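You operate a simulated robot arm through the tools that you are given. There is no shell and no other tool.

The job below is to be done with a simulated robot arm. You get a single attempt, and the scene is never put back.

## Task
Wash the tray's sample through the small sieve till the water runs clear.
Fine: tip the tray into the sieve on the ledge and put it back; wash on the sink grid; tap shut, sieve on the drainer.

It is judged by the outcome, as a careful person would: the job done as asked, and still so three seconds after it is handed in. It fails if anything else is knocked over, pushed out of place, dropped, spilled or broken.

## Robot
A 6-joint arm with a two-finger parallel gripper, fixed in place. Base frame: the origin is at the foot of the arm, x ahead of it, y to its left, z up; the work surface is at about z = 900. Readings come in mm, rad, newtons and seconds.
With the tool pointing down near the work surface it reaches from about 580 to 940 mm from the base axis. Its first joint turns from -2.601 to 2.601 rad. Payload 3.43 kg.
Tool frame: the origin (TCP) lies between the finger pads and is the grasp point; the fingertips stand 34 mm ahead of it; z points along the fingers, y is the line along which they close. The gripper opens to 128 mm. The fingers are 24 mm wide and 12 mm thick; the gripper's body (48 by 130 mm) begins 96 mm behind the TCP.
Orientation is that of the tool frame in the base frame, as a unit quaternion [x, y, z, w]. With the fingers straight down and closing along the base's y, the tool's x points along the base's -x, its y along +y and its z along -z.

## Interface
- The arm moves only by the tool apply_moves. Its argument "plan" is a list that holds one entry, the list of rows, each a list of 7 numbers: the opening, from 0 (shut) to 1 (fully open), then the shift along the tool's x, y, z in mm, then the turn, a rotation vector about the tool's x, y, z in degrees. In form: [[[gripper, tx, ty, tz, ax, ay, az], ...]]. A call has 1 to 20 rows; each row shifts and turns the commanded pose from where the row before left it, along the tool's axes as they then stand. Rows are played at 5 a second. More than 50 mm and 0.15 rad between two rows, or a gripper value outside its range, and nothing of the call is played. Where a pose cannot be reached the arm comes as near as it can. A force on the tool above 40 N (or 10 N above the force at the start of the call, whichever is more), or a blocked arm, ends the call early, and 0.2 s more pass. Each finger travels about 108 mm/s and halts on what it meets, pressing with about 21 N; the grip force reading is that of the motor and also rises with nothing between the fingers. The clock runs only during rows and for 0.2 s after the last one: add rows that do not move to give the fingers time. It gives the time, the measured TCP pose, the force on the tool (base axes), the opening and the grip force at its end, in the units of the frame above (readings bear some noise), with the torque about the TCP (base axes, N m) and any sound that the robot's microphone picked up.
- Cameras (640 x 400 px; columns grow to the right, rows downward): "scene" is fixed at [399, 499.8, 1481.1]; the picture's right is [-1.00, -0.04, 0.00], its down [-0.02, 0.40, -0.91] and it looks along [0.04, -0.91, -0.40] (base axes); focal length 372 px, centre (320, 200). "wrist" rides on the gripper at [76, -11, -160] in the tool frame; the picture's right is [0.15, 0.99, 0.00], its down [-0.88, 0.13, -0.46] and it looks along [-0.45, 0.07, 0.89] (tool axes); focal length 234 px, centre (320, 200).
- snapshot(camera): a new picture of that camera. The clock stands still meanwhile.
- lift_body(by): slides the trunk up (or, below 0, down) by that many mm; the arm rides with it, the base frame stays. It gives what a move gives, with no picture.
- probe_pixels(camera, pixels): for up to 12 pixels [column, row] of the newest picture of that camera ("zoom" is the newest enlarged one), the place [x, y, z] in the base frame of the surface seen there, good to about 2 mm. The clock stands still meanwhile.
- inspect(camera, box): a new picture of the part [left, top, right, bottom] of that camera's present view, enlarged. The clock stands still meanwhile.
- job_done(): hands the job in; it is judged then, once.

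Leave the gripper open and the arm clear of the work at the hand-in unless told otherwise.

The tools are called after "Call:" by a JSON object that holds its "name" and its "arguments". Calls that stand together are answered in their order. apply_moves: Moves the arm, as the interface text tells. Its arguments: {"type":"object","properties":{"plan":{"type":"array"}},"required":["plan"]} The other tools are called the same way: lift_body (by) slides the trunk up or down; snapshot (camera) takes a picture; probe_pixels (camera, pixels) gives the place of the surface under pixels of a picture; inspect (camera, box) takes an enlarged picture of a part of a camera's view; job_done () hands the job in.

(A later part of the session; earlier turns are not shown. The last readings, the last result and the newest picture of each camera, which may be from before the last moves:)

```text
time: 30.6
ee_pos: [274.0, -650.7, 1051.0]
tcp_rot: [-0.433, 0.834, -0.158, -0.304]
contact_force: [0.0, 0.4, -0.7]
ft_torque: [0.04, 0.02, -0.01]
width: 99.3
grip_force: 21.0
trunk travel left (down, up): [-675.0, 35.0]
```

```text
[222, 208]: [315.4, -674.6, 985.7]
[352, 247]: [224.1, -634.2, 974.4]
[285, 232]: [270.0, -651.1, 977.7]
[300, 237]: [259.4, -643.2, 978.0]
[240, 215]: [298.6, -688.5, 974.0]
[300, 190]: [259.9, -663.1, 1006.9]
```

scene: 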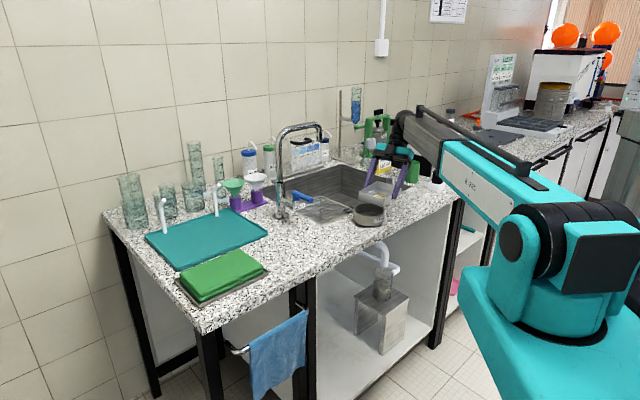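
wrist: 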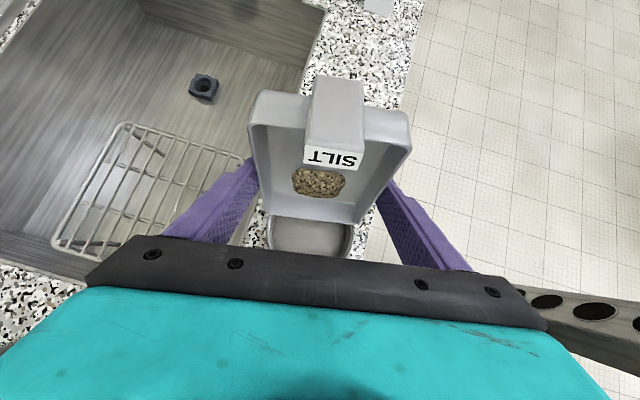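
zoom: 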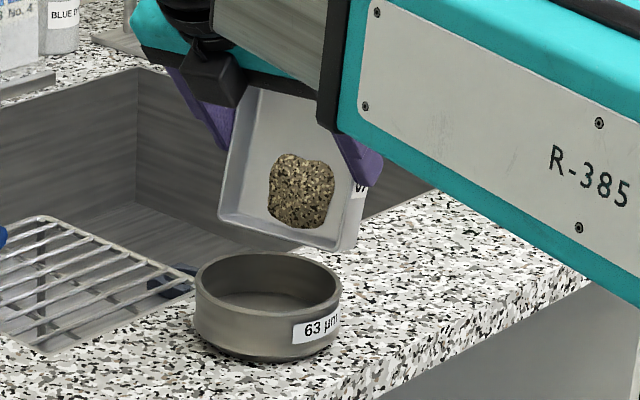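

Geometry agrees: lip edge about 10–15 mm behind the sieve centre, 30 mm above its rim. I continue to 90°.

Call:
{"name": "apply_moves", "arguments": {"plan": [[[0.5, -6.28, 0, -3.1, 0, 5, 0], [0.5, -6.28, 0, -3.1, 0, 5, 0], [0.5, -6.28, 0, -3.1, 0, 5, 0], [0.5, 0, 0, 0, 0, 0, 0]]]}}

Call:
{"name": "inspect", "arguments": {"camera": "scene", "box": [330, 150, 430, 235]}}

Call:
{"name": "snapshot", "arguments": {"camera": "wrist"}}

```text
time: 31.6
ee_pos: [284.6, -635.3, 1042.7]
tcp_rot: [-0.408, 0.787, -0.213, -0.411]
contact_force: [-0.6, 0.2, -1.4]
ft_torque: [0.02, -0.02, 0.04]
width: 99.5
grip_force: 20.7
trunk travel left (down, up): [-675.0, 35.0]
```

```text
4.71 times, centred on (380, 192) of scene
```

zoom: 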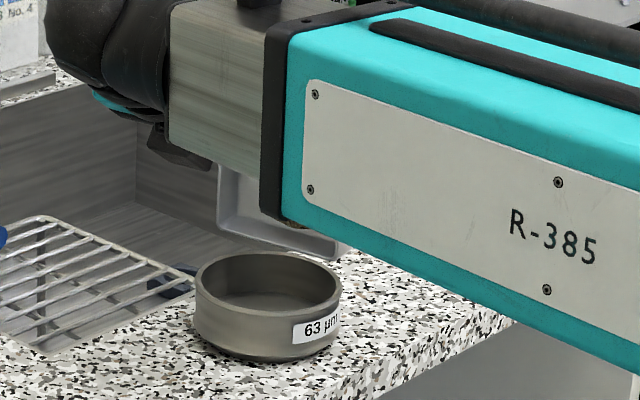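

```text
taken
```

wrist: 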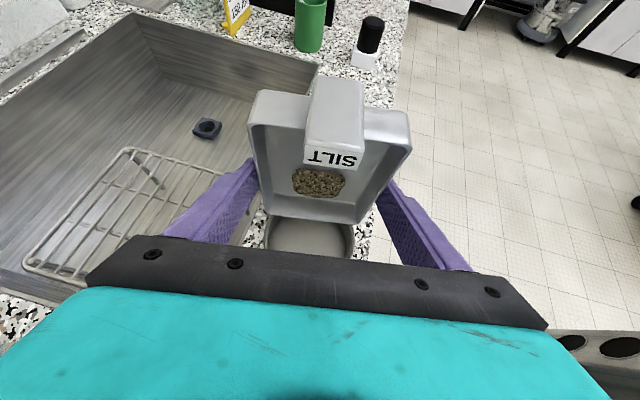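

The lip sits directly over the sieve (wrist view: lip at row 218, sieve just below). I continue past vertical to 105°, keeping the lip in place.

Call:
{"name": "apply_moves", "arguments": {"plan": [[[0.5, -5.06, 0, -4.44, 0, 5, 0], [0.5, -5.06, 0, -4.44, 0, 5, 0], [0.5, -5.06, 0, -4.44, 0, 5, 0], [0.5, 0, 0, 0, 0, 0, 0], [0.5, 0, 0, 0, 0, 0, 0]]]}}

Call:
{"name": "snapshot", "arguments": {"camera": "wrist"}}

Call:
{"name": "inspect", "arguments": {"camera": "scene", "box": [330, 150, 430, 235]}}

```text
time: 32.8
ee_pos: [295.7, -619.4, 1036.7]
tcp_rot: [-0.379, 0.726, -0.266, -0.508]
contact_force: [-0.7, 0.5, -1.4]
ft_torque: [0.03, -0.04, 0.01]
width: 99.4
grip_force: 21.3
trunk travel left (down, up): [-675.0, 35.0]
```

```text
taken
```

wrist: 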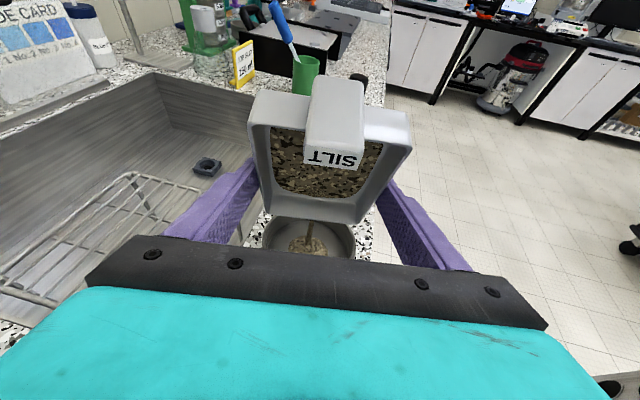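

```text
4.71 times, centred on (380, 192) of scene
```

zoom: 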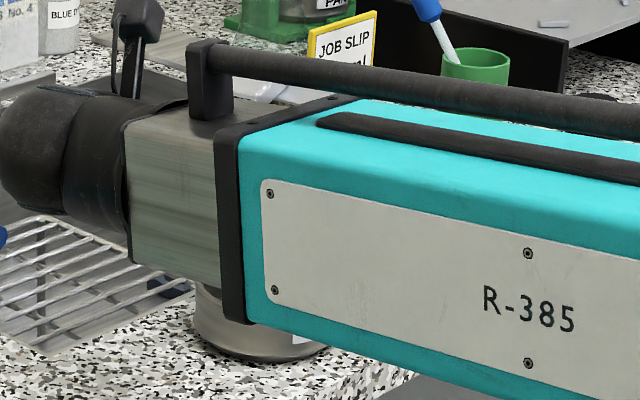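

It is pouring: a stream at (308,235) falls into the sieve's middle. I hold still for a second to let it run.

Call:
{"name": "apply_moves", "arguments": {"plan": [[[0.5, 0, 0, 0, 0, 0, 0], [0.5, 0, 0, 0, 0, 0, 0], [0.5, 0, 0, 0, 0, 0, 0], [0.5, 0, 0, 0, 0, 0, 0], [0.5, 0, 0, 0, 0, 0, 0], [0.5, 0, 0, 0, 0, 0, 0]]]}}

Call:
{"name": "inspect", "arguments": {"camera": "wrist", "box": [220, 70, 440, 270]}}

```text
time: 34.2
ee_pos: [297.3, -619.6, 1036.5]
tcp_rot: [-0.379, 0.726, -0.265, -0.509]
contact_force: [0.1, 0.3, -0.5]
ft_torque: [0.04, -0.01, -0.01]
width: 99.4
grip_force: 21.5
trunk travel left (down, up): [-675.0, 35.0]
```

```text
2.00 times, centred on (330, 170) of wrist
```

zoom: 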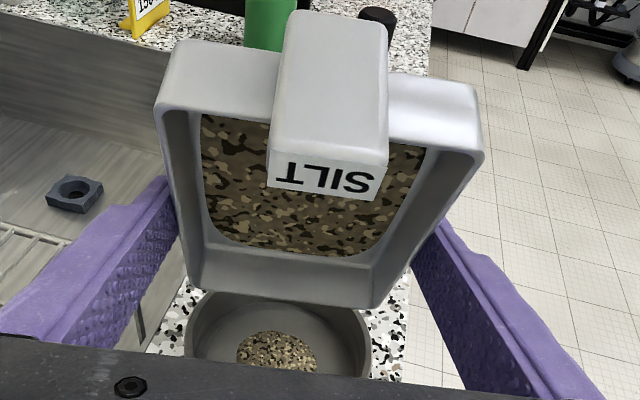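

A pile lies in the sieve's centre, but a layer remains in the tray and the stream has paused. I tip further to about 118°.

Call:
{"name": "apply_moves", "arguments": {"plan": [[[0.5, -4.49, 0, -4.71, 0, 4.5, 0], [0.5, -4.49, 0, -4.71, 0, 4.5, 0], [0.5, -4.49, 0, -4.71, 0, 4.5, 0], [0.5, 0, 0, 0, 0, 0, 0], [0.5, 0, 0, 0, 0, 0, 0]]]}}

Call:
{"name": "inspect", "arguments": {"camera": "wrist", "box": [220, 70, 440, 270]}}

```text
time: 35.4
ee_pos: [306.5, -605.1, 1029.6]
tcp_rot: [-0.345, 0.661, -0.308, -0.59]
contact_force: [0.5, 0.3, -0.5]
ft_torque: [0.02, 0.0, 0.02]
width: 99.1
grip_force: 21.1
trunk travel left (down, up): [-675.0, 35.0]
```

```text
2.00 times, centred on (330, 170) of wrist
```

zoom: 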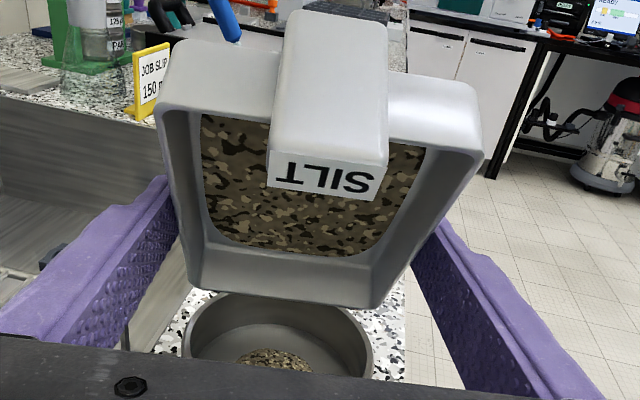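

A clinging layer remains on the tray floor. I shake the tray lightly up and down (±8 mm) over the sieve and look again.

Call:
{"name": "apply_moves", "arguments": {"plan": [[[0.5, 8, 0, 0, 0, 0, 0], [0.5, -8, 0, 0, 0, 0, 0], [0.5, 8, 0, 0, 0, 0, 0], [0.5, -8, 0, 0, 0, 0, 0], [0.5, 8, 0, 0, 0, 0, 0], [0.5, -8, 0, 0, 0, 0, 0], [0.5, 0, 0, 0, 0, 0, 0], [0.5, 0, 0, 0, 0, 0, 0]]]}}

Call:
{"name": "inspect", "arguments": {"camera": "wrist", "box": [220, 70, 440, 270]}}

```text
time: 37.2
ee_pos: [304.7, -605.7, 1027.8]
tcp_rot: [-0.344, 0.662, -0.306, -0.591]
contact_force: [0.8, 0.2, -2.3]
ft_torque: [0.01, -0.01, -0.02]
width: 99.3
grip_force: 21.1
trunk travel left (down, up): [-675.0, 35.0]
```

```text
2.00 times, centred on (330, 170) of wrist
```

zoom: 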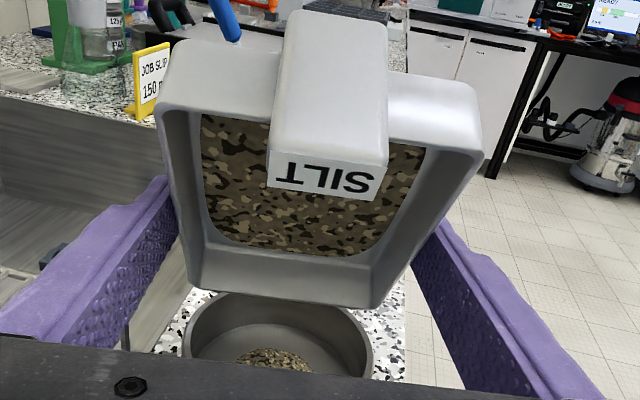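

No visible change. I zoom closer on the tray's interior and the sieve's pile to judge whether it is a thin film or a real layer.

Call:
{"name": "inspect", "arguments": {"camera": "wrist", "box": [270, 110, 370, 180]}}

Call:
{"name": "probe_pixels", "arguments": {"camera": "zoom", "pixels": [[250, 150], [300, 300], [400, 320], [100, 150], [420, 200], [300, 370]]}}

Call:
{"name": "inspect", "arguments": {"camera": "wrist", "box": [260, 200, 370, 260]}}

Call:
{"name": "snapshot", "arguments": {"camera": "scene"}}

```text
5.71 times, centred on (320, 145) of wrist
```

zoom: 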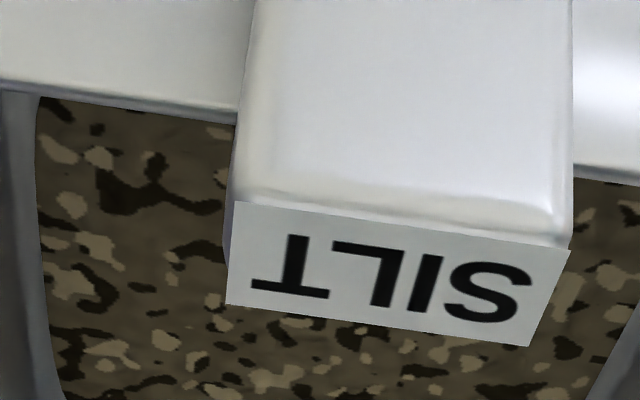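

```text
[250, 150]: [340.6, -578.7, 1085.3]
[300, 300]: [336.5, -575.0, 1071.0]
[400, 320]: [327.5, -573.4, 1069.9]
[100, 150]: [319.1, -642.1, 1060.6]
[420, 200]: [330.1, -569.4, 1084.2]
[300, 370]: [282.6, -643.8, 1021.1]
```

```text
5.82 times, centred on (315, 230) of wrist
```

zoom: 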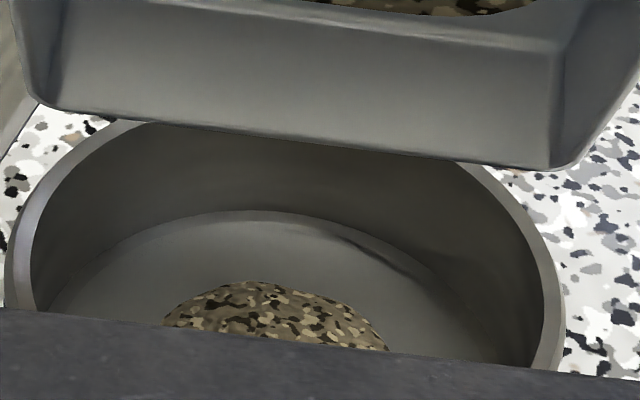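

```text
taken
```

scene: 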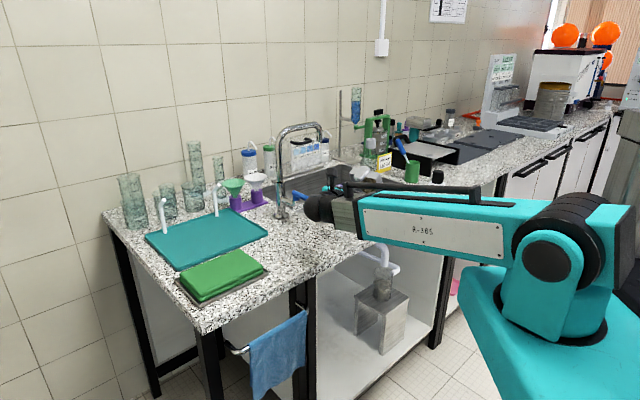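

The remaining layer lies at the floor's own level, so it is only a thin film. I'll tip a little more (to ~124°), with a few firmer shakes, to see whether any of it comes off.

Call:
{"name": "apply_moves", "arguments": {"plan": [[[0.5, 4, 0, -3, 0, 5.5, 0], [0.5, 15, 0, 0, 0, 0, 0], [0.5, -15, 0, 0, 0, 0, 0], [0.5, 15, 0, 0, 0, 0, 0], [0.5, -15, 0, 0, 0, 0, 0], [0.5, 15, 0, 0, 0, 0, 0], [0.5, -15, 0, 0, 0, 0, 0], [0.5, 0, 0, 0, 0, 0, 0], [0.5, 0, 0, 0, 0, 0, 0], [0.5, 0, 0, 0, 0, 0, 0], [0.5, 0, 0, 0, 0, 0, 0]]]}}

Call:
{"name": "inspect", "arguments": {"camera": "wrist", "box": [220, 70, 440, 270]}}

```text
time: 39.6
ee_pos: [307.7, -603.4, 1032.3]
tcp_rot: [-0.328, 0.633, -0.323, -0.622]
contact_force: [-0.2, 0.5, -0.1]
ft_torque: [0.02, 0.01, -0.03]
width: 99.3
grip_force: 21.7
trunk travel left (down, up): [-675.0, 35.0]
```

```text
2.00 times, centred on (330, 170) of wrist
```

zoom: 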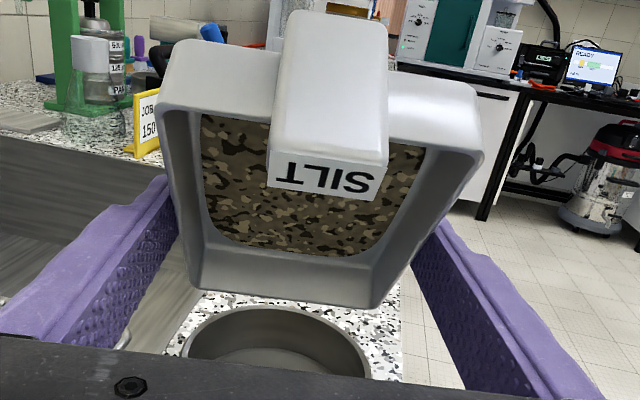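

Unchanged, so it is only clinging dust. I raise the tray 20 mm and turn it back level.

Call:
{"name": "apply_moves", "arguments": {"plan": [[[0.5, 10, 0, 0, 0, 0, 0], [0.5, 10, 0, 0, 0, 0, 0], [0.5, 0, 0, 0, 0, -7.3, 0], [0.5, 0, 0, 0, 0, -7.3, 0], [0.5, 0, 0, 0, 0, -7.3, 0], [0.5, 0, 0, 0, 0, -7.3, 0], [0.5, 0, 0, 0, 0, -7.3, 0], [0.5, 0, 0, 0, 0, -7.3, 0], [0.5, 0, 0, 0, 0, -7.3, 0], [0.5, 0, 0, 0, 0, -7.3, 0], [0.5, 0, 0, 0, 0, -7.3, 0], [0.5, 0, 0, 0, 0, -7.3, 0], [0.5, 0, 0, 0, 0, -7.3, 0], [0.5, 0, 0, 0, 0, -7.3, 0], [0.5, 0, 0, 0, 0, -7.3, 0], [0.5, 0, 0, 0, 0, -7.3, 0], [0.5, 0, 0, 0, 0, -7.3, 0], [0.5, 0, 0, 0, 0, -7.3, 0], [0.5, 0, 0, 0, 0, -7.3, 0]]]}}

Call:
{"name": "inspect", "arguments": {"camera": "scene", "box": [330, 140, 430, 235]}}

Call:
{"name": "snapshot", "arguments": {"camera": "wrist"}}

```text
time: 43.6
ee_pos: [308.8, -603.1, 1049.0]
tcp_rot: [-0.44, 0.847, 0.135, 0.267]
contact_force: [-0.1, -0.2, -1.7]
ft_torque: [0.01, 0.01, -0.01]
width: 99.3
grip_force: 21.1
out of reach, approached as far as the arm can: row 19
trunk travel left (down, up): [-675.0, 35.0]
```

```text
4.21 times, centred on (380, 188) of scene
```

zoom: 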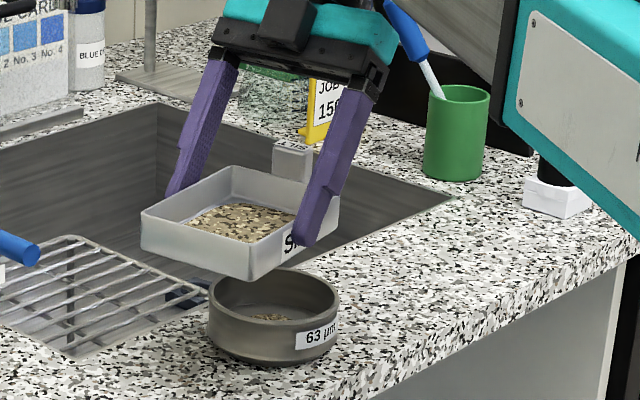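

```text
taken
```

wrist: 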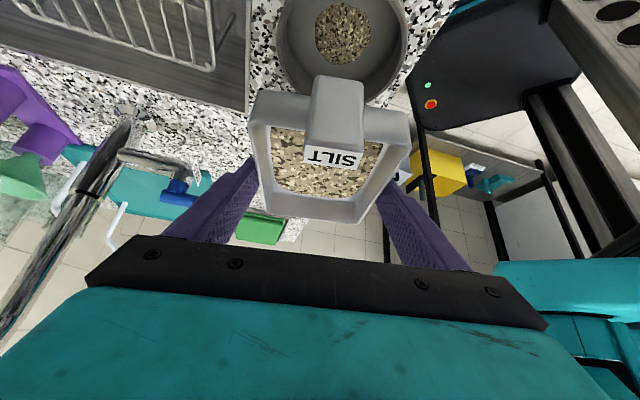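

Level again, but there is still a spread layer in the tray. I probe its height versus the tray floor and rim, and the pile in the sieve.

Call:
{"name": "probe_pixels", "arguments": {"camera": "zoom", "pixels": [[240, 220], [200, 222], [270, 222], [250, 240], [185, 230], [240, 207], [142, 215], [230, 168], [268, 312], [270, 318], [300, 312], [245, 318]]}}

Call:
{"name": "inspect", "arguments": {"camera": "wrist", "box": [240, 0, 420, 100]}}

Call:
{"name": "probe_pixels", "arguments": {"camera": "wrist", "pixels": [[343, 30], [343, 10], [330, 45], [320, 30], [365, 30], [290, 150], [290, 185], [350, 185], [330, 195], [300, 190], [385, 60], [300, 60]]}}

```text
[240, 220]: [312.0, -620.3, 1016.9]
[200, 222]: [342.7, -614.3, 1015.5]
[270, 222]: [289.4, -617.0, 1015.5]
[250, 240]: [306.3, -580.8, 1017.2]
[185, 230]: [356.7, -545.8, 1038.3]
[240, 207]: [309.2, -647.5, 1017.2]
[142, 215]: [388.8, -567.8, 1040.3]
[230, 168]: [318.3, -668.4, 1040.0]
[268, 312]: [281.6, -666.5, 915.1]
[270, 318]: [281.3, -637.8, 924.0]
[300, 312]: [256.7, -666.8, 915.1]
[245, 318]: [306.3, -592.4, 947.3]
```

```text
3.56 times, centred on (330, 50) of wrist
```

zoom: 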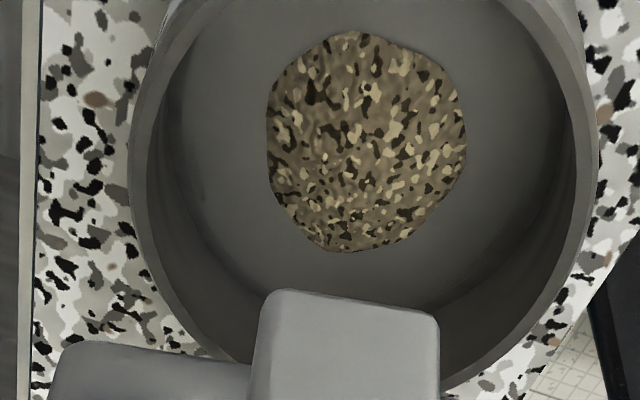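

```text
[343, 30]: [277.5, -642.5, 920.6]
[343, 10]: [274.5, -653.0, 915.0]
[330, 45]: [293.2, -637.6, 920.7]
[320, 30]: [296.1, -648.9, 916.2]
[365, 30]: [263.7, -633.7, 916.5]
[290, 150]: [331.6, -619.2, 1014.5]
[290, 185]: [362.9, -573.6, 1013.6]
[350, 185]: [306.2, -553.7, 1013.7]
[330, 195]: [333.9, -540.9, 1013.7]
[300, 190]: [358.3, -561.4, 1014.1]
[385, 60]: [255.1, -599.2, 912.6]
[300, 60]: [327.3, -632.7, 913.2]
```

The sieve holds a heap about 45 mm wide and 11 mm high. I compare the tray layer's level with the bare floor at the tray's corners.

Call:
{"name": "inspect", "arguments": {"camera": "wrist", "box": [245, 90, 415, 225]}}

```text
2.96 times, centred on (330, 158) of wrist
```

zoom: 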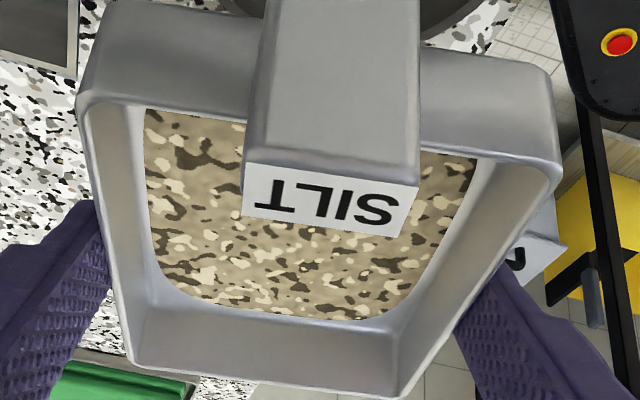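

I probe film points and points right at the wall foot.

Call:
{"name": "probe_pixels", "arguments": {"camera": "zoom", "pixels": [[200, 270], [280, 300], [350, 300], [170, 200], [165, 297], [150, 285], [395, 315], [410, 300], [300, 318], [240, 310], [140, 150], [200, 150]]}}

```text
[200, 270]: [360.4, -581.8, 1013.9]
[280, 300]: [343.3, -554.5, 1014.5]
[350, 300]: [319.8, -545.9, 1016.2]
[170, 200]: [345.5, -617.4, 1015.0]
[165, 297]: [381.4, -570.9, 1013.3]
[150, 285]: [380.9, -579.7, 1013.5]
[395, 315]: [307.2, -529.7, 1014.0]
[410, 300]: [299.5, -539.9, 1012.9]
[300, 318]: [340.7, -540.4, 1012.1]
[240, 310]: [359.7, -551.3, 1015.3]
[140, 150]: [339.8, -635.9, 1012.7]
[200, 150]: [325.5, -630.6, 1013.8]
```

The film is under about 1 mm and the heap in the sieve matches the original sample, so the transfer is done. Now I carry the tray back over its place and undo the swing.

Call:
{"name": "apply_moves", "arguments": {"plan": [[[0.5, 28.7, 5.1, -13.3, 0, 0, 0], [0.5, 28.7, 5.1, -13.3, 0, 0, 0], [0.5, 28.7, 5.1, -13.3, 0, 0, 0], [0.5, 28.7, 5.1, -13.3, 0, 0, 0], [0.5, 28.7, 5.1, -13.3, 0, 0, 0], [0.5, 28.7, 5.1, -13.3, 0, 0, 0], [0.5, 28.7, 5.1, -13.3, 0, 0, 0], [0.5, 28.7, 5.1, -13.3, 0, 0, 0], [0.5, 0, 0, 0, 1.435, 0, 2.05], [0.5, 0, 0, 0, 1.435, 0, 2.05], [0.5, 0, 0, 0, 1.435, 0, 2.05], [0.5, 0, 0, 0, 1.435, 0, 2.05], [0.5, 0, 0, 0, 0, 0, 0]]]}}

Call:
{"name": "inspect", "arguments": {"camera": "scene", "box": [370, 140, 470, 220]}}

```text
time: 46.4
ee_pos: [149.8, -782.4, 965.6]
tcp_rot: [-0.364, 0.881, 0.115, 0.279]
contact_force: [0.3, 0.5, -0.5]
ft_torque: [0.02, 0.01, 0.0]
width: 99.6
grip_force: 21.0
out of reach, approached as far as the arm can: row 1, 2, 3, 4, 5, 6, 7, 8
trunk travel left (down, up): [-675.0, 35.0]
```

```text
5.00 times, centred on (420, 180) of scene
```

zoom: 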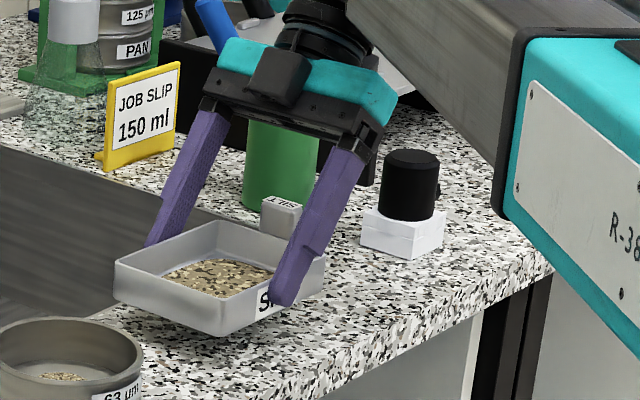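

The direct path brushed the wrist limit so the arm ended slightly off (149.8,-782.4,965.6), but nothing was touched and the sieve is where it was. I correct to directly above the tray's original place.

Call:
{"name": "apply_moves", "arguments": {"plan": [[[0.5, 4.25, 5.75, -5.45, 0, 0, 0], [0.5, 4.25, 5.75, -5.45, 0, 0, 0], [0.5, 0, 0, 0, 0, 0, 0]]]}}

Call:
{"name": "inspect", "arguments": {"camera": "scene", "box": [370, 140, 470, 220]}}

```text
time: 47.2
ee_pos: [133.1, -784.0, 970.0]
tcp_rot: [-0.366, 0.88, 0.116, 0.279]
contact_force: [-0.3, -0.7, -1.0]
ft_torque: [-0.01, 0.03, 0.03]
width: 99.3
grip_force: 21.7
trunk travel left (down, up): [-675.0, 35.0]
```

```text
5.00 times, centred on (420, 180) of scene
```

zoom: 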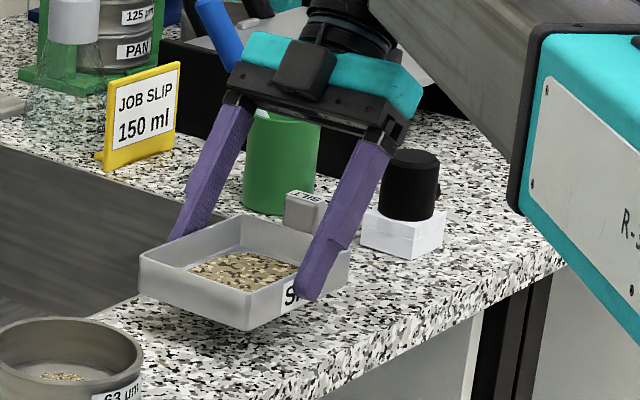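

Now I set it down: 30 mm straight down in small steps, watching the force.

Call:
{"name": "apply_moves", "arguments": {"plan": [[[0.5, 3.44, 0, 4.91, 0, 0, 0], [0.5, 3.44, 0, 4.91, 0, 0, 0], [0.5, 3.44, 0, 4.91, 0, 0, 0], [0.5, 3.44, 0, 4.91, 0, 0, 0], [0.5, 1.15, 0, 1.64, 0, 0, 0], [0.5, 1.15, 0, 1.64, 0, 0, 0], [0.5, 0, 0, 0, 0, 0, 0]]]}}

Call:
{"name": "inspect", "arguments": {"camera": "scene", "box": [370, 140, 470, 220]}}

```text
time: 48.8
ee_pos: [133.2, -784.7, 940.9]
tcp_rot: [-0.365, 0.881, 0.116, 0.279]
contact_force: [-0.4, -0.2, -1.5]
ft_torque: [0.03, -0.04, -0.01]
width: 99.5
grip_force: 21.0
trunk travel left (down, up): [-675.0, 35.0]
```

```text
5.00 times, centred on (420, 180) of scene
```

zoom: 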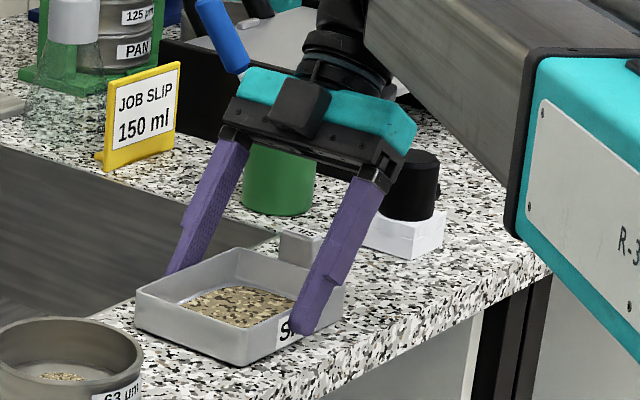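

It is at or just above its place. I go 1.5 mm lower and read the force, before letting go.

Call:
{"name": "apply_moves", "arguments": {"plan": [[[0.5, 0.5, 0, 0.7, 0, 0, 0], [0.5, 0.4, 0, 0.6, 0, 0, 0], [0.5, 0, 0, 0, 0, 0, 0]]]}}

```text
time: 49.6
ee_pos: [133.2, -783.8, 939.9]
tcp_rot: [-0.365, 0.881, 0.115, 0.278]
contact_force: [-0.1, -0.2, -0.3]
ft_torque: [-0.13, 0.01, -0.03]
width: 99.4
grip_force: 21.3
trunk travel left (down, up): [-675.0, 35.0]
```

Torque changed slightly, showing contact with the ledge. I open the fingers slowly.

Call:
{"name": "apply_moves", "arguments": {"plan": [[[0.79, 0, 0, 0, 0, 0, 0], [0.82, 0, 0, 0, 0, 0, 0], [0.88, 0, 0, 0, 0, 0, 0], [0.95, 0, 0, 0, 0, 0, 0], [1, 0, 0, 0, 0, 0, 0], [1, 0, 0, 0, 0, 0, 0]]]}}

Call:
{"name": "inspect", "arguments": {"camera": "scene", "box": [340, 165, 440, 235]}}

Call:
{"name": "probe_pixels", "arguments": {"camera": "zoom", "pixels": [[283, 192], [396, 143], [402, 240], [395, 270], [470, 124]]}}

```text
time: 51.0
ee_pos: [132.3, -784.9, 941.2]
tcp_rot: [-0.365, 0.881, 0.115, 0.278]
contact_force: [0.0, 0.2, -0.2]
ft_torque: [0.04, 0.04, 0.01]
width: 127.9
grip_force: 0.0
trunk travel left (down, up): [-675.0, 35.0]
```

```text
5.71 times, centred on (390, 200) of scene
```

zoom: 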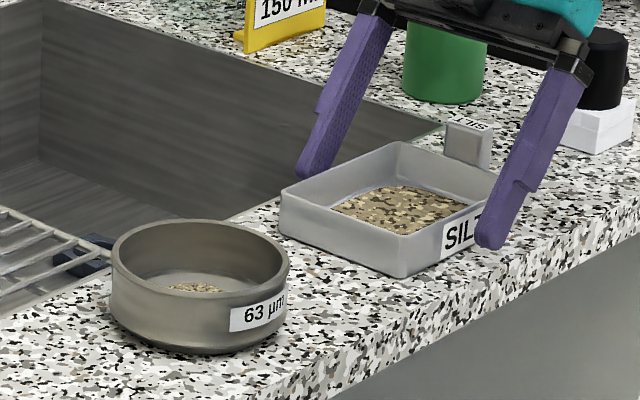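

```text
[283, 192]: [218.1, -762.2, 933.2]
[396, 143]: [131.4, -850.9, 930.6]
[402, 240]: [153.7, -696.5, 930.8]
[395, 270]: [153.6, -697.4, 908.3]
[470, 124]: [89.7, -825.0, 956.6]
```

The tray is back within about 1 mm of where it stood. I lift the open fingers straight up 90 mm, then turn 45° about the vertical, ready for the sieve.

Call:
{"name": "apply_moves", "arguments": {"plan": [[[1, -8.6, 0, -12.3, 0, 0, 0], [1, -17.2, 0, -24.6, 0, 0, 0], [1, -25.8, 0, -36.9, 0, 0, 0], [1, 0, 0, 0, 4.3, 0, 6.14], [1, 0, 0, 0, 4.3, 0, 6.14], [1, 0, 0, 0, 4.3, 0, 6.14], [1, 0, 0, 0, 4.3, 0, 6.14], [1, 0, 0, 0, 4.3, 0, 6.14], [1, 0, 0, 0, 4.3, 0, 6.14], [1, 0, 0, 0, 0, 0, 0]]]}}

Call:
{"name": "snapshot", "arguments": {"camera": "wrist"}}

Call:
{"name": "inspect", "arguments": {"camera": "scene", "box": [340, 140, 460, 235]}}

```text
time: 53.2
ee_pos: [138.3, -783.9, 1022.3]
tcp_rot: [0.001, 0.953, 0.0, 0.302]
contact_force: [-0.1, -1.2, 0.4]
ft_torque: [0.0, 0.0, 0.0]
width: 128.1
grip_force: 0.1
out of reach, approached as far as the arm can: row 3
trunk travel left (down, up): [-675.0, 35.0]
```

```text
taken
```

wrist: 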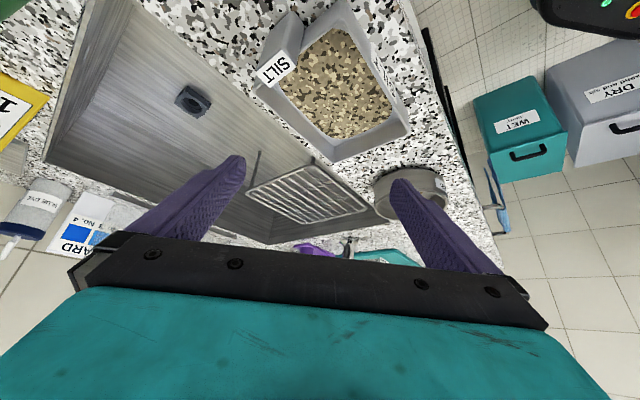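

```text
4.21 times, centred on (400, 188) of scene
```

zoom: 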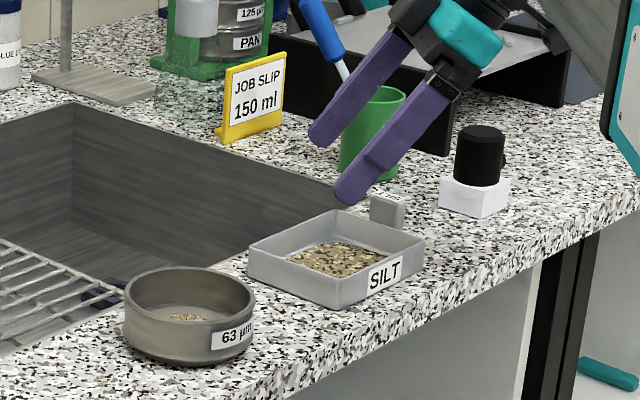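

From here I get a good look into the tray. I zoom on it to judge the residue once more, and on the sieve.

Call:
{"name": "inspect", "arguments": {"camera": "wrist", "box": [250, 10, 420, 170]}}

Call:
{"name": "probe_pixels", "arguments": {"camera": "zoom", "pixels": [[330, 170], [280, 200], [400, 230], [340, 300], [300, 90], [380, 120], [440, 250], [350, 330], [250, 230], [460, 275], [345, 25], [310, 45]]}}

```text
2.50 times, centred on (335, 90) of wrist
```

zoom: 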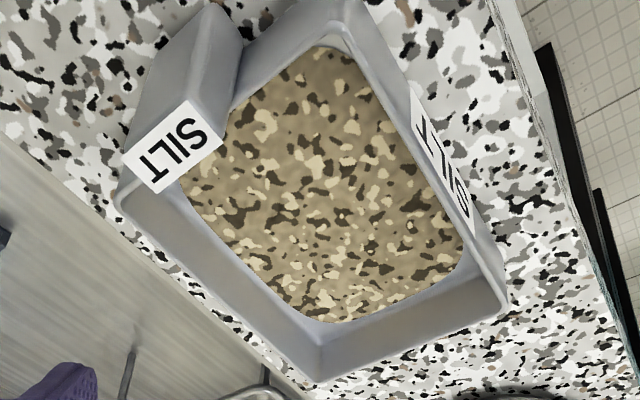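

```text
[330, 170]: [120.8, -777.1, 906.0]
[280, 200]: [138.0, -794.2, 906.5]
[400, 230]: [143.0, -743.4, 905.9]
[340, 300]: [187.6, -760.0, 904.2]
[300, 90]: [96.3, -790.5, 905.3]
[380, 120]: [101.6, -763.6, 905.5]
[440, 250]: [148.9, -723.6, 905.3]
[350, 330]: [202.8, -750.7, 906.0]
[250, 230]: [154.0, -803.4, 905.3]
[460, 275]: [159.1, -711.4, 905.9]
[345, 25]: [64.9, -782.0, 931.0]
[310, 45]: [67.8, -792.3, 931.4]
```

The residue is an even skin at floor level (z≈905.5), while the sieve holds a heap equal to the original, so I go on. Next: open fingers to above the sieve at (274,-636,1010).

Call:
{"name": "apply_moves", "arguments": {"plan": [[[1, -17.4, 24.65, 14.8, 0, 0, 0], [1, -17.4, 24.65, 14.8, 0, 0, 0], [1, -17.4, 24.65, 14.8, 0, 0, 0], [1, -17.4, 24.65, 14.8, 0, 0, 0], [1, -17.4, 24.65, 14.8, 0, 0, 0], [1, -17.4, 24.65, 14.8, 0, 0, 0], [1, 0, 0, 0, 0, 0, 0]]]}}

Call:
{"name": "snapshot", "arguments": {"camera": "wrist"}}

Call:
{"name": "inspect", "arguments": {"camera": "scene", "box": [320, 140, 440, 235]}}

```text
time: 54.8
ee_pos: [273.2, -636.3, 1009.2]
tcp_rot: [0.0, 0.954, 0.001, 0.301]
contact_force: [-0.7, 0.2, -0.8]
ft_torque: [-0.02, -0.03, -0.01]
width: 128.2
grip_force: 0.0
trunk travel left (down, up): [-675.0, 35.0]
```

```text
taken
```

wrist: 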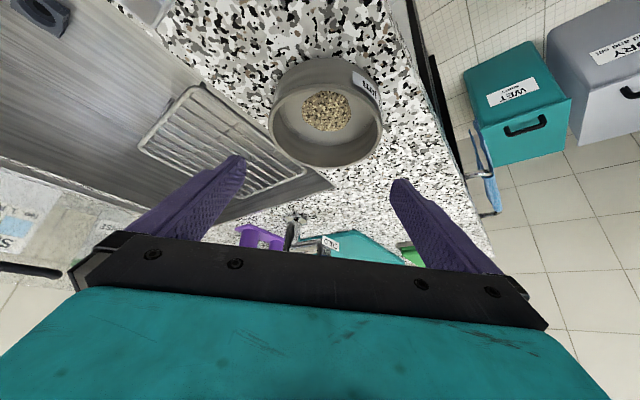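

```text
4.21 times, centred on (380, 188) of scene
```

zoom: 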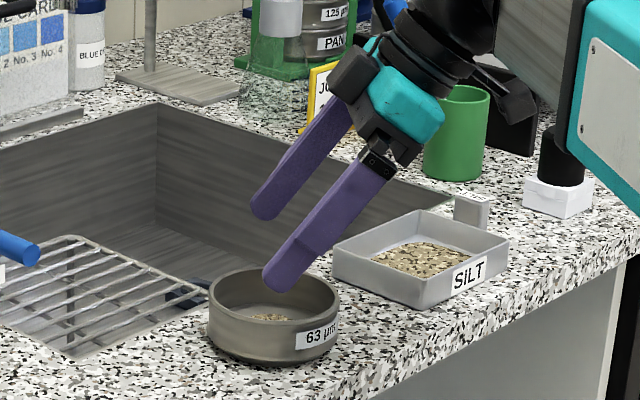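

I refine the sieve's centre from this view with rim probes.

Call:
{"name": "inspect", "arguments": {"camera": "wrist", "box": [250, 45, 410, 175]}}

```text
3.08 times, centred on (330, 110) of wrist
```

zoom: 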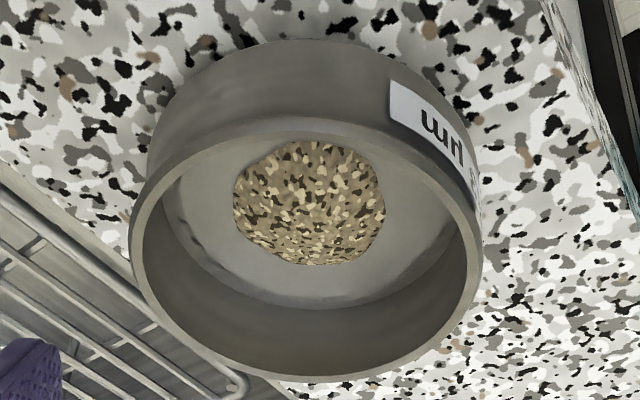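

Call:
{"name": "probe_pixels", "arguments": {"camera": "zoom", "pixels": [[306, 373], [133, 240], [477, 260], [300, 124], [200, 155], [420, 165], [200, 340], [420, 345], [310, 200], [250, 290], [370, 285], [310, 300]]}}

```text
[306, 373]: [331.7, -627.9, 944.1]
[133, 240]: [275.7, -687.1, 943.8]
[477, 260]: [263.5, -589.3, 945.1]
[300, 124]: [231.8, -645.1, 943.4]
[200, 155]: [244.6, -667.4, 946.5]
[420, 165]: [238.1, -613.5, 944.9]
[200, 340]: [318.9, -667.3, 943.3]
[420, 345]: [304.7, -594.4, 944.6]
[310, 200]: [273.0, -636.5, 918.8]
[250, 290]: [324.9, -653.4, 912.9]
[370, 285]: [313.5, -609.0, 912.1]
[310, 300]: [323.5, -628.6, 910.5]
```

The rim fits a circle at (281,-637.5), radius ≈50. I descend with the fingers astride it to z≈940.

Call:
{"name": "apply_moves", "arguments": {"plan": [[[1, 9.2, -0.4, 13.3, 0, 0, 0], [1, 9.2, -0.4, 13.3, 0, 0, 0], [1, 9.2, -0.4, 13.3, 0, 0, 0], [1, 5.3, 0, 8.8, 0, 0, 0], [1, 5.3, 0, 8.8, 0, 0, 0], [1, 0, 0, 0, 0, 0, 0]]]}}

Call:
{"name": "inspect", "arguments": {"camera": "scene", "box": [320, 150, 420, 235]}}

Call:
{"name": "snapshot", "arguments": {"camera": "wrist"}}

```text
time: 56.2
ee_pos: [275.6, -637.8, 940.7]
tcp_rot: [-0.001, 0.954, 0.002, 0.301]
contact_force: [-0.5, 0.6, -0.5]
ft_torque: [0.0, -0.04, -0.04]
width: 127.9
grip_force: 0.0
trunk travel left (down, up): [-675.0, 35.0]
```

```text
4.71 times, centred on (370, 192) of scene
```

zoom: 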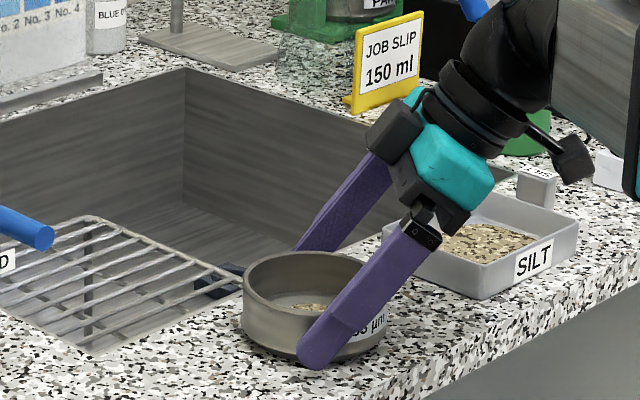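

```text
taken
```

wrist: 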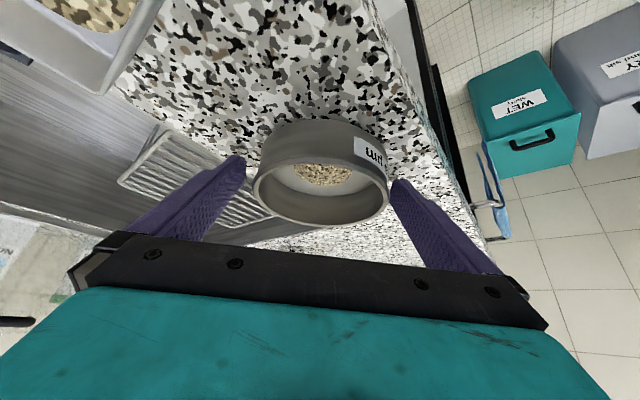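

Fingers are centred about the sieve. I close gently.

Call:
{"name": "apply_moves", "arguments": {"plan": [[[0.88, 0, 0, 0, 0, 0, 0], [0.82, 0, 0, 0, 0, 0, 0], [0.79, 0, 0, 0, 0, 0, 0], [0.77, 0, 0, 0, 0, 0, 0], [0.72, 0, 0, 0, 0, 0, 0], [0.6, 0, 0, 0, 0, 0, 0], [0.5, 0, 0, 0, 0, 0, 0], [0.5, 0, 0, 0, 0, 0, 0]]]}}

Call:
{"name": "inspect", "arguments": {"camera": "scene", "box": [320, 150, 420, 235]}}

```text
time: 58.0
ee_pos: [274.5, -638.1, 940.8]
tcp_rot: [-0.001, 0.954, 0.001, 0.301]
contact_force: [0.1, -0.6, -1.1]
ft_torque: [-0.05, -0.02, 0.01]
width: 115.0
grip_force: 21.0
trunk travel left (down, up): [-675.0, 35.0]
```

```text
4.71 times, centred on (370, 192) of scene
```

zoom: 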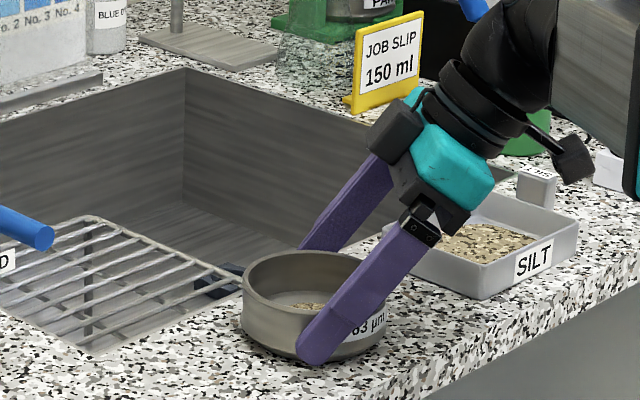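

The width reading is 115 mm with 21 N. I check in the wrist view that both pads really bear on the sieve.

Call:
{"name": "inspect", "arguments": {"camera": "wrist", "box": [200, 100, 440, 250]}}

Call:
{"name": "inspect", "arguments": {"camera": "scene", "box": [350, 190, 400, 232]}}

```text
2.67 times, centred on (320, 175) of wrist
```

zoom: 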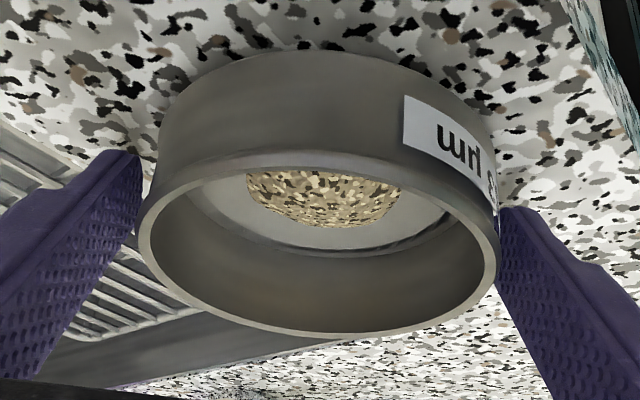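

```text
9.52 times, centred on (375, 211) of scene
```

zoom: 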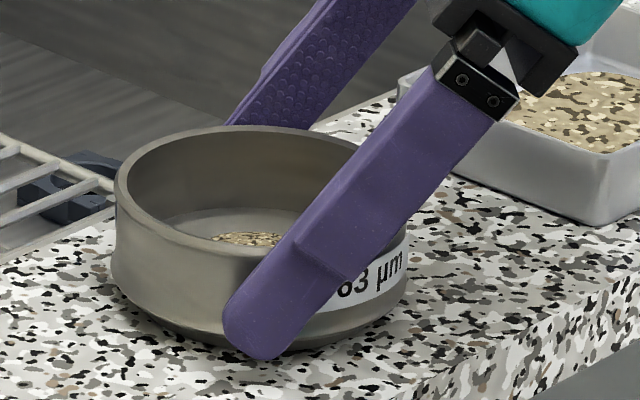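

Both pads touch the sieve's wall. I lift 15 mm slowly and check that it comes up level.

Call:
{"name": "apply_moves", "arguments": {"plan": [[[0.4, 0, 0, 0, 0, 0, 0], [0.4, -1.7, 0, -2.5, 0, 0, 0], [0.4, -1.7, 0, -2.5, 0, 0, 0], [0.4, -1.7, 0, -2.5, 0, 0, 0], [0.4, -1.7, 0, -2.5, 0, 0, 0], [0.4, -1.7, 0, -2.5, 0, 0, 0], [0.4, 0, 0, 0, 0, 0, 0]]]}}

Call:
{"name": "inspect", "arguments": {"camera": "scene", "box": [330, 170, 410, 232]}}

Call:
{"name": "inspect", "arguments": {"camera": "wrist", "box": [200, 100, 440, 250]}}

```text
time: 59.6
ee_pos: [273.6, -636.5, 955.4]
tcp_rot: [0.0, 0.954, 0.001, 0.301]
contact_force: [-0.3, -0.2, -1.4]
ft_torque: [0.0, -0.05, 0.03]
width: 115.3
grip_force: 21.5
trunk travel left (down, up): [-675.0, 35.0]
```

```text
6.45 times, centred on (370, 201) of scene
```

zoom: 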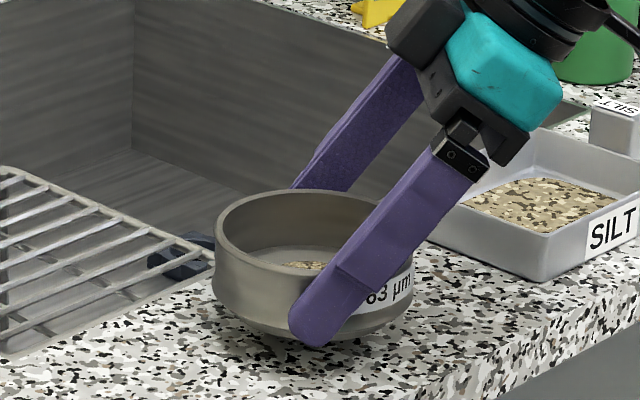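

```text
2.67 times, centred on (320, 175) of wrist
```

zoom: 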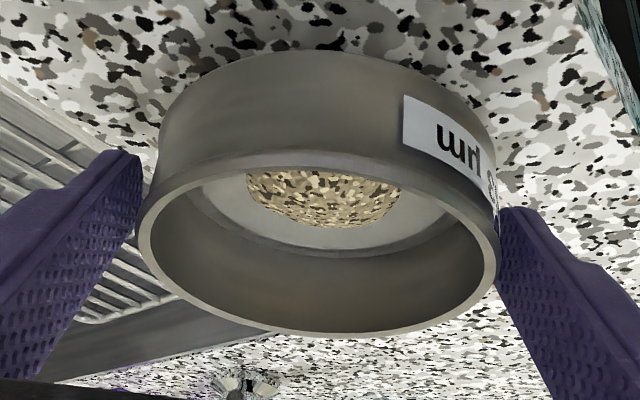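

The sieve is held level. Before moving to the grid I locate the spout's mouth more exactly with a zoom of its end (~(321,140)).

Call:
{"name": "inspect", "arguments": {"camera": "scene", "box": [300, 115, 340, 150]}}

```text
11.43 times, centred on (320, 132) of scene
```

zoom: 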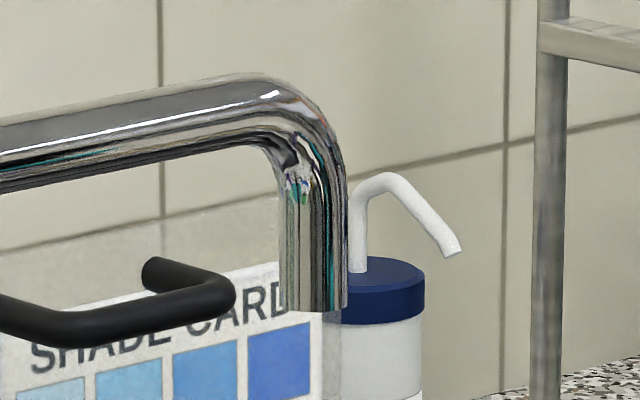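

Call:
{"name": "probe_pixels", "arguments": {"camera": "zoom", "pixels": [[313, 305], [300, 305], [330, 305], [313, 280], [313, 240], [285, 290], [343, 290], [313, 260]]}}

```text
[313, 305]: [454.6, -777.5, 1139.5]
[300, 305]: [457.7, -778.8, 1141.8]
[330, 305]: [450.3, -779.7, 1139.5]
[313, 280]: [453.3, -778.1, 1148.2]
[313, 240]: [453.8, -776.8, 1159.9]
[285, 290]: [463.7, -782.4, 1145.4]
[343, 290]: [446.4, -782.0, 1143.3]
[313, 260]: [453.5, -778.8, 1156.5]
```

The spout's axis is at about (454.5,-788), mouth z≈1139, right over the grid's centre (456,-788). I lift to z≈975 and carry the sieve level to over that spot.

Call:
{"name": "apply_moves", "arguments": {"plan": [[[0.4, -5.75, 0, -8.2, 0, 0, 0], [0.4, -5.75, 0, -8.2, 0, 0, 0], [0.4, -14.3, -15.2, 10.06, 0, 0, 0], [0.4, -14.3, -15.2, 10.06, 0, 0, 0], [0.4, -14.3, -15.2, 10.06, 0, 0, 0], [0.4, -14.3, -15.2, 10.06, 0, 0, 0], [0.4, -14.3, -15.2, 10.06, 0, 0, 0], [0.4, -14.3, -15.2, 10.06, 0, 0, 0], [0.4, -14.3, -15.2, 10.06, 0, 0, 0], [0.4, -14.3, -15.2, 10.06, 0, 0, 0], [0.4, -14.3, -15.2, 10.06, 0, 0, 0], [0.4, -14.3, -15.2, 10.06, 0, 0, 0], [0.4, 0, 0, 0, 0, 0, 0]]]}}

Call:
{"name": "snapshot", "arguments": {"camera": "scene"}}

Call:
{"name": "inspect", "arguments": {"camera": "scene", "box": [270, 110, 400, 220]}}

Call:
{"name": "snapshot", "arguments": {"camera": "wrist"}}

```text
time: 62.4
ee_pos: [450.0, -788.9, 975.4]
tcp_rot: [0.0, 0.953, 0.001, 0.302]
contact_force: [0.9, 1.1, -1.3]
ft_torque: [-0.02, 0.03, 0.04]
width: 114.9
grip_force: 21.4
trunk travel left (down, up): [-675.0, 35.0]
```

```text
taken
```

scene: 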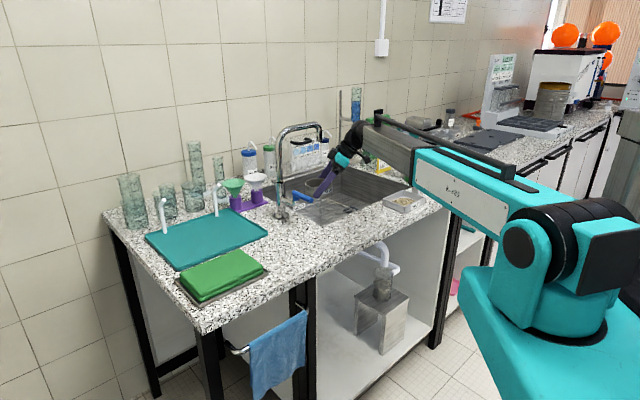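

```text
3.64 times, centred on (335, 165) of scene
```

zoom: 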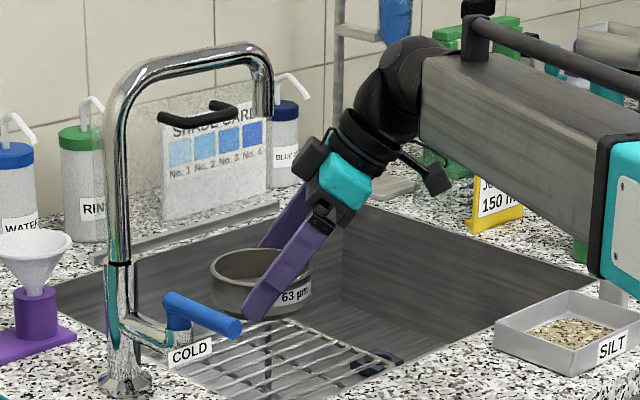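

```text
taken
```

wrist: 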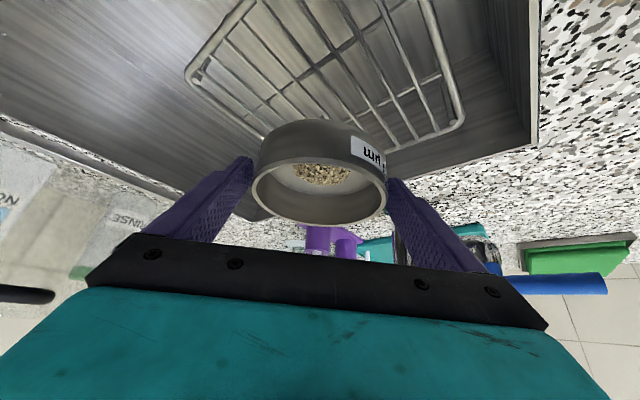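

The sieve hangs over the grid under the spout. I lower it 54 mm, then 10 mm more in fine steps until it rests on the wires.

Call:
{"name": "apply_moves", "arguments": {"plan": [[[0.4, 7.76, 0, 11.04, 0, 0, 0], [0.4, 7.76, 0, 11.04, 0, 0, 0], [0.4, 7.76, 0, 11.04, 0, 0, 0], [0.4, 7.76, 0, 11.04, 0, 0, 0], [0.4, 0, 0, 0, 0, 0, 0]]]}}

Call:
{"name": "apply_moves", "arguments": {"plan": [[[0.4, 1.44, 0, 2.05, 0, 0, 0], [0.4, 1.44, 0, 2.05, 0, 0, 0], [0.4, 1.44, 0, 2.05, 0, 0, 0], [0.4, 0.86, 0, 1.23, 0, 0, 0], [0.4, 0, 0, 0, 0, 0, 0]]]}}

Call:
{"name": "inspect", "arguments": {"camera": "scene", "box": [280, 150, 380, 220]}}

```text
time: 63.6
ee_pos: [448.6, -789.6, 921.5]
tcp_rot: [0.001, 0.953, 0.0, 0.302]
contact_force: [-0.1, -0.4, -0.5]
ft_torque: [-0.01, 0.0, 0.0]
width: 115.5
grip_force: 20.8
trunk travel left (down, up): [-675.0, 35.0]
```

```text
time: 64.8
ee_pos: [449.7, -790.0, 911.4]
tcp_rot: [-0.001, 0.954, 0.001, 0.301]
contact_force: [0.2, 0.0, -1.6]
ft_torque: [-0.01, 0.01, 0.03]
width: 114.9
grip_force: 20.7
trunk travel left (down, up): [-675.0, 35.0]
```

```text
5.71 times, centred on (330, 185) of scene
```

zoom: 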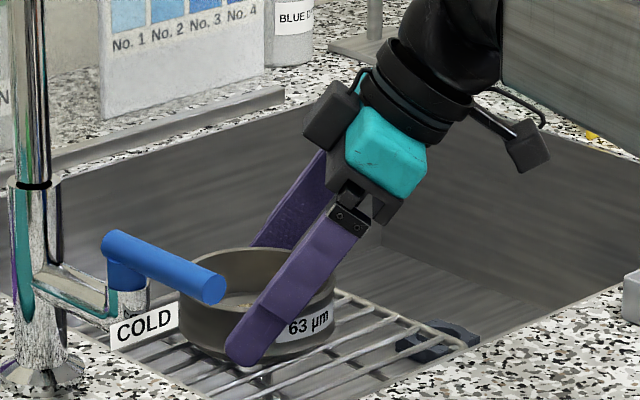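

No contact force yet. I lower 1 mm at a time.

Call:
{"name": "apply_moves", "arguments": {"plan": [[[0.4, 0.58, 0, 0.82, 0, 0, 0], [0.4, 0.58, 0, 0.82, 0, 0, 0], [0.4, 0, 0, 0, 0, 0, 0]]]}}

Call:
{"name": "inspect", "arguments": {"camera": "scene", "box": [300, 180, 350, 215]}}

```text
time: 65.6
ee_pos: [449.2, -789.3, 911.4]
tcp_rot: [-0.001, 0.953, 0.002, 0.302]
contact_force: [-0.7, -0.1, -0.3]
ft_torque: [0.03, 0.01, 0.02]
width: 115.0
grip_force: 20.6
trunk travel left (down, up): [-675.0, 35.0]
```

```text
11.43 times, centred on (325, 198) of scene
```

zoom: 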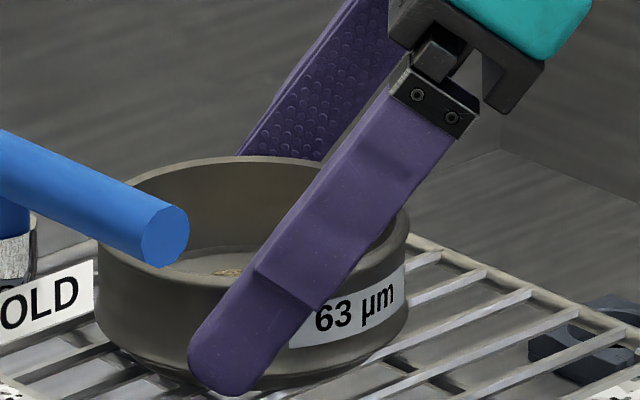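

Still free. I lower a further 2 mm.

Call:
{"name": "apply_moves", "arguments": {"plan": [[[0.4, 0.58, 0, 0.82, 0, 0, 0], [0.4, 0.58, 0, 0.82, 0, 0, 0], [0.4, 0, 0, 0, 0, 0, 0]]]}}

Call:
{"name": "probe_pixels", "arguments": {"camera": "zoom", "pixels": [[110, 200], [250, 160], [406, 215], [100, 300], [340, 385], [470, 340], [220, 355], [560, 300], [240, 250]]}}

```text
time: 66.4
ee_pos: [449.6, -788.2, 909.1]
tcp_rot: [0.0, 0.953, 0.0, 0.302]
contact_force: [0.8, -1.4, 3.4]
ft_torque: [-0.2, -0.05, 0.03]
width: 114.7
grip_force: 21.4
trunk travel left (down, up): [-675.0, 35.0]
```

```text
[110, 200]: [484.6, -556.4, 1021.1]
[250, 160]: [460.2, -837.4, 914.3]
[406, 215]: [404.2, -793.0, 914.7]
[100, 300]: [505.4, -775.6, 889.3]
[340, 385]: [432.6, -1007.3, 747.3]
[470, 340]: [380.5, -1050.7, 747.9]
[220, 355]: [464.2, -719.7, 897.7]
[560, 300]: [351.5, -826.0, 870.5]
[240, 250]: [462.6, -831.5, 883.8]
```

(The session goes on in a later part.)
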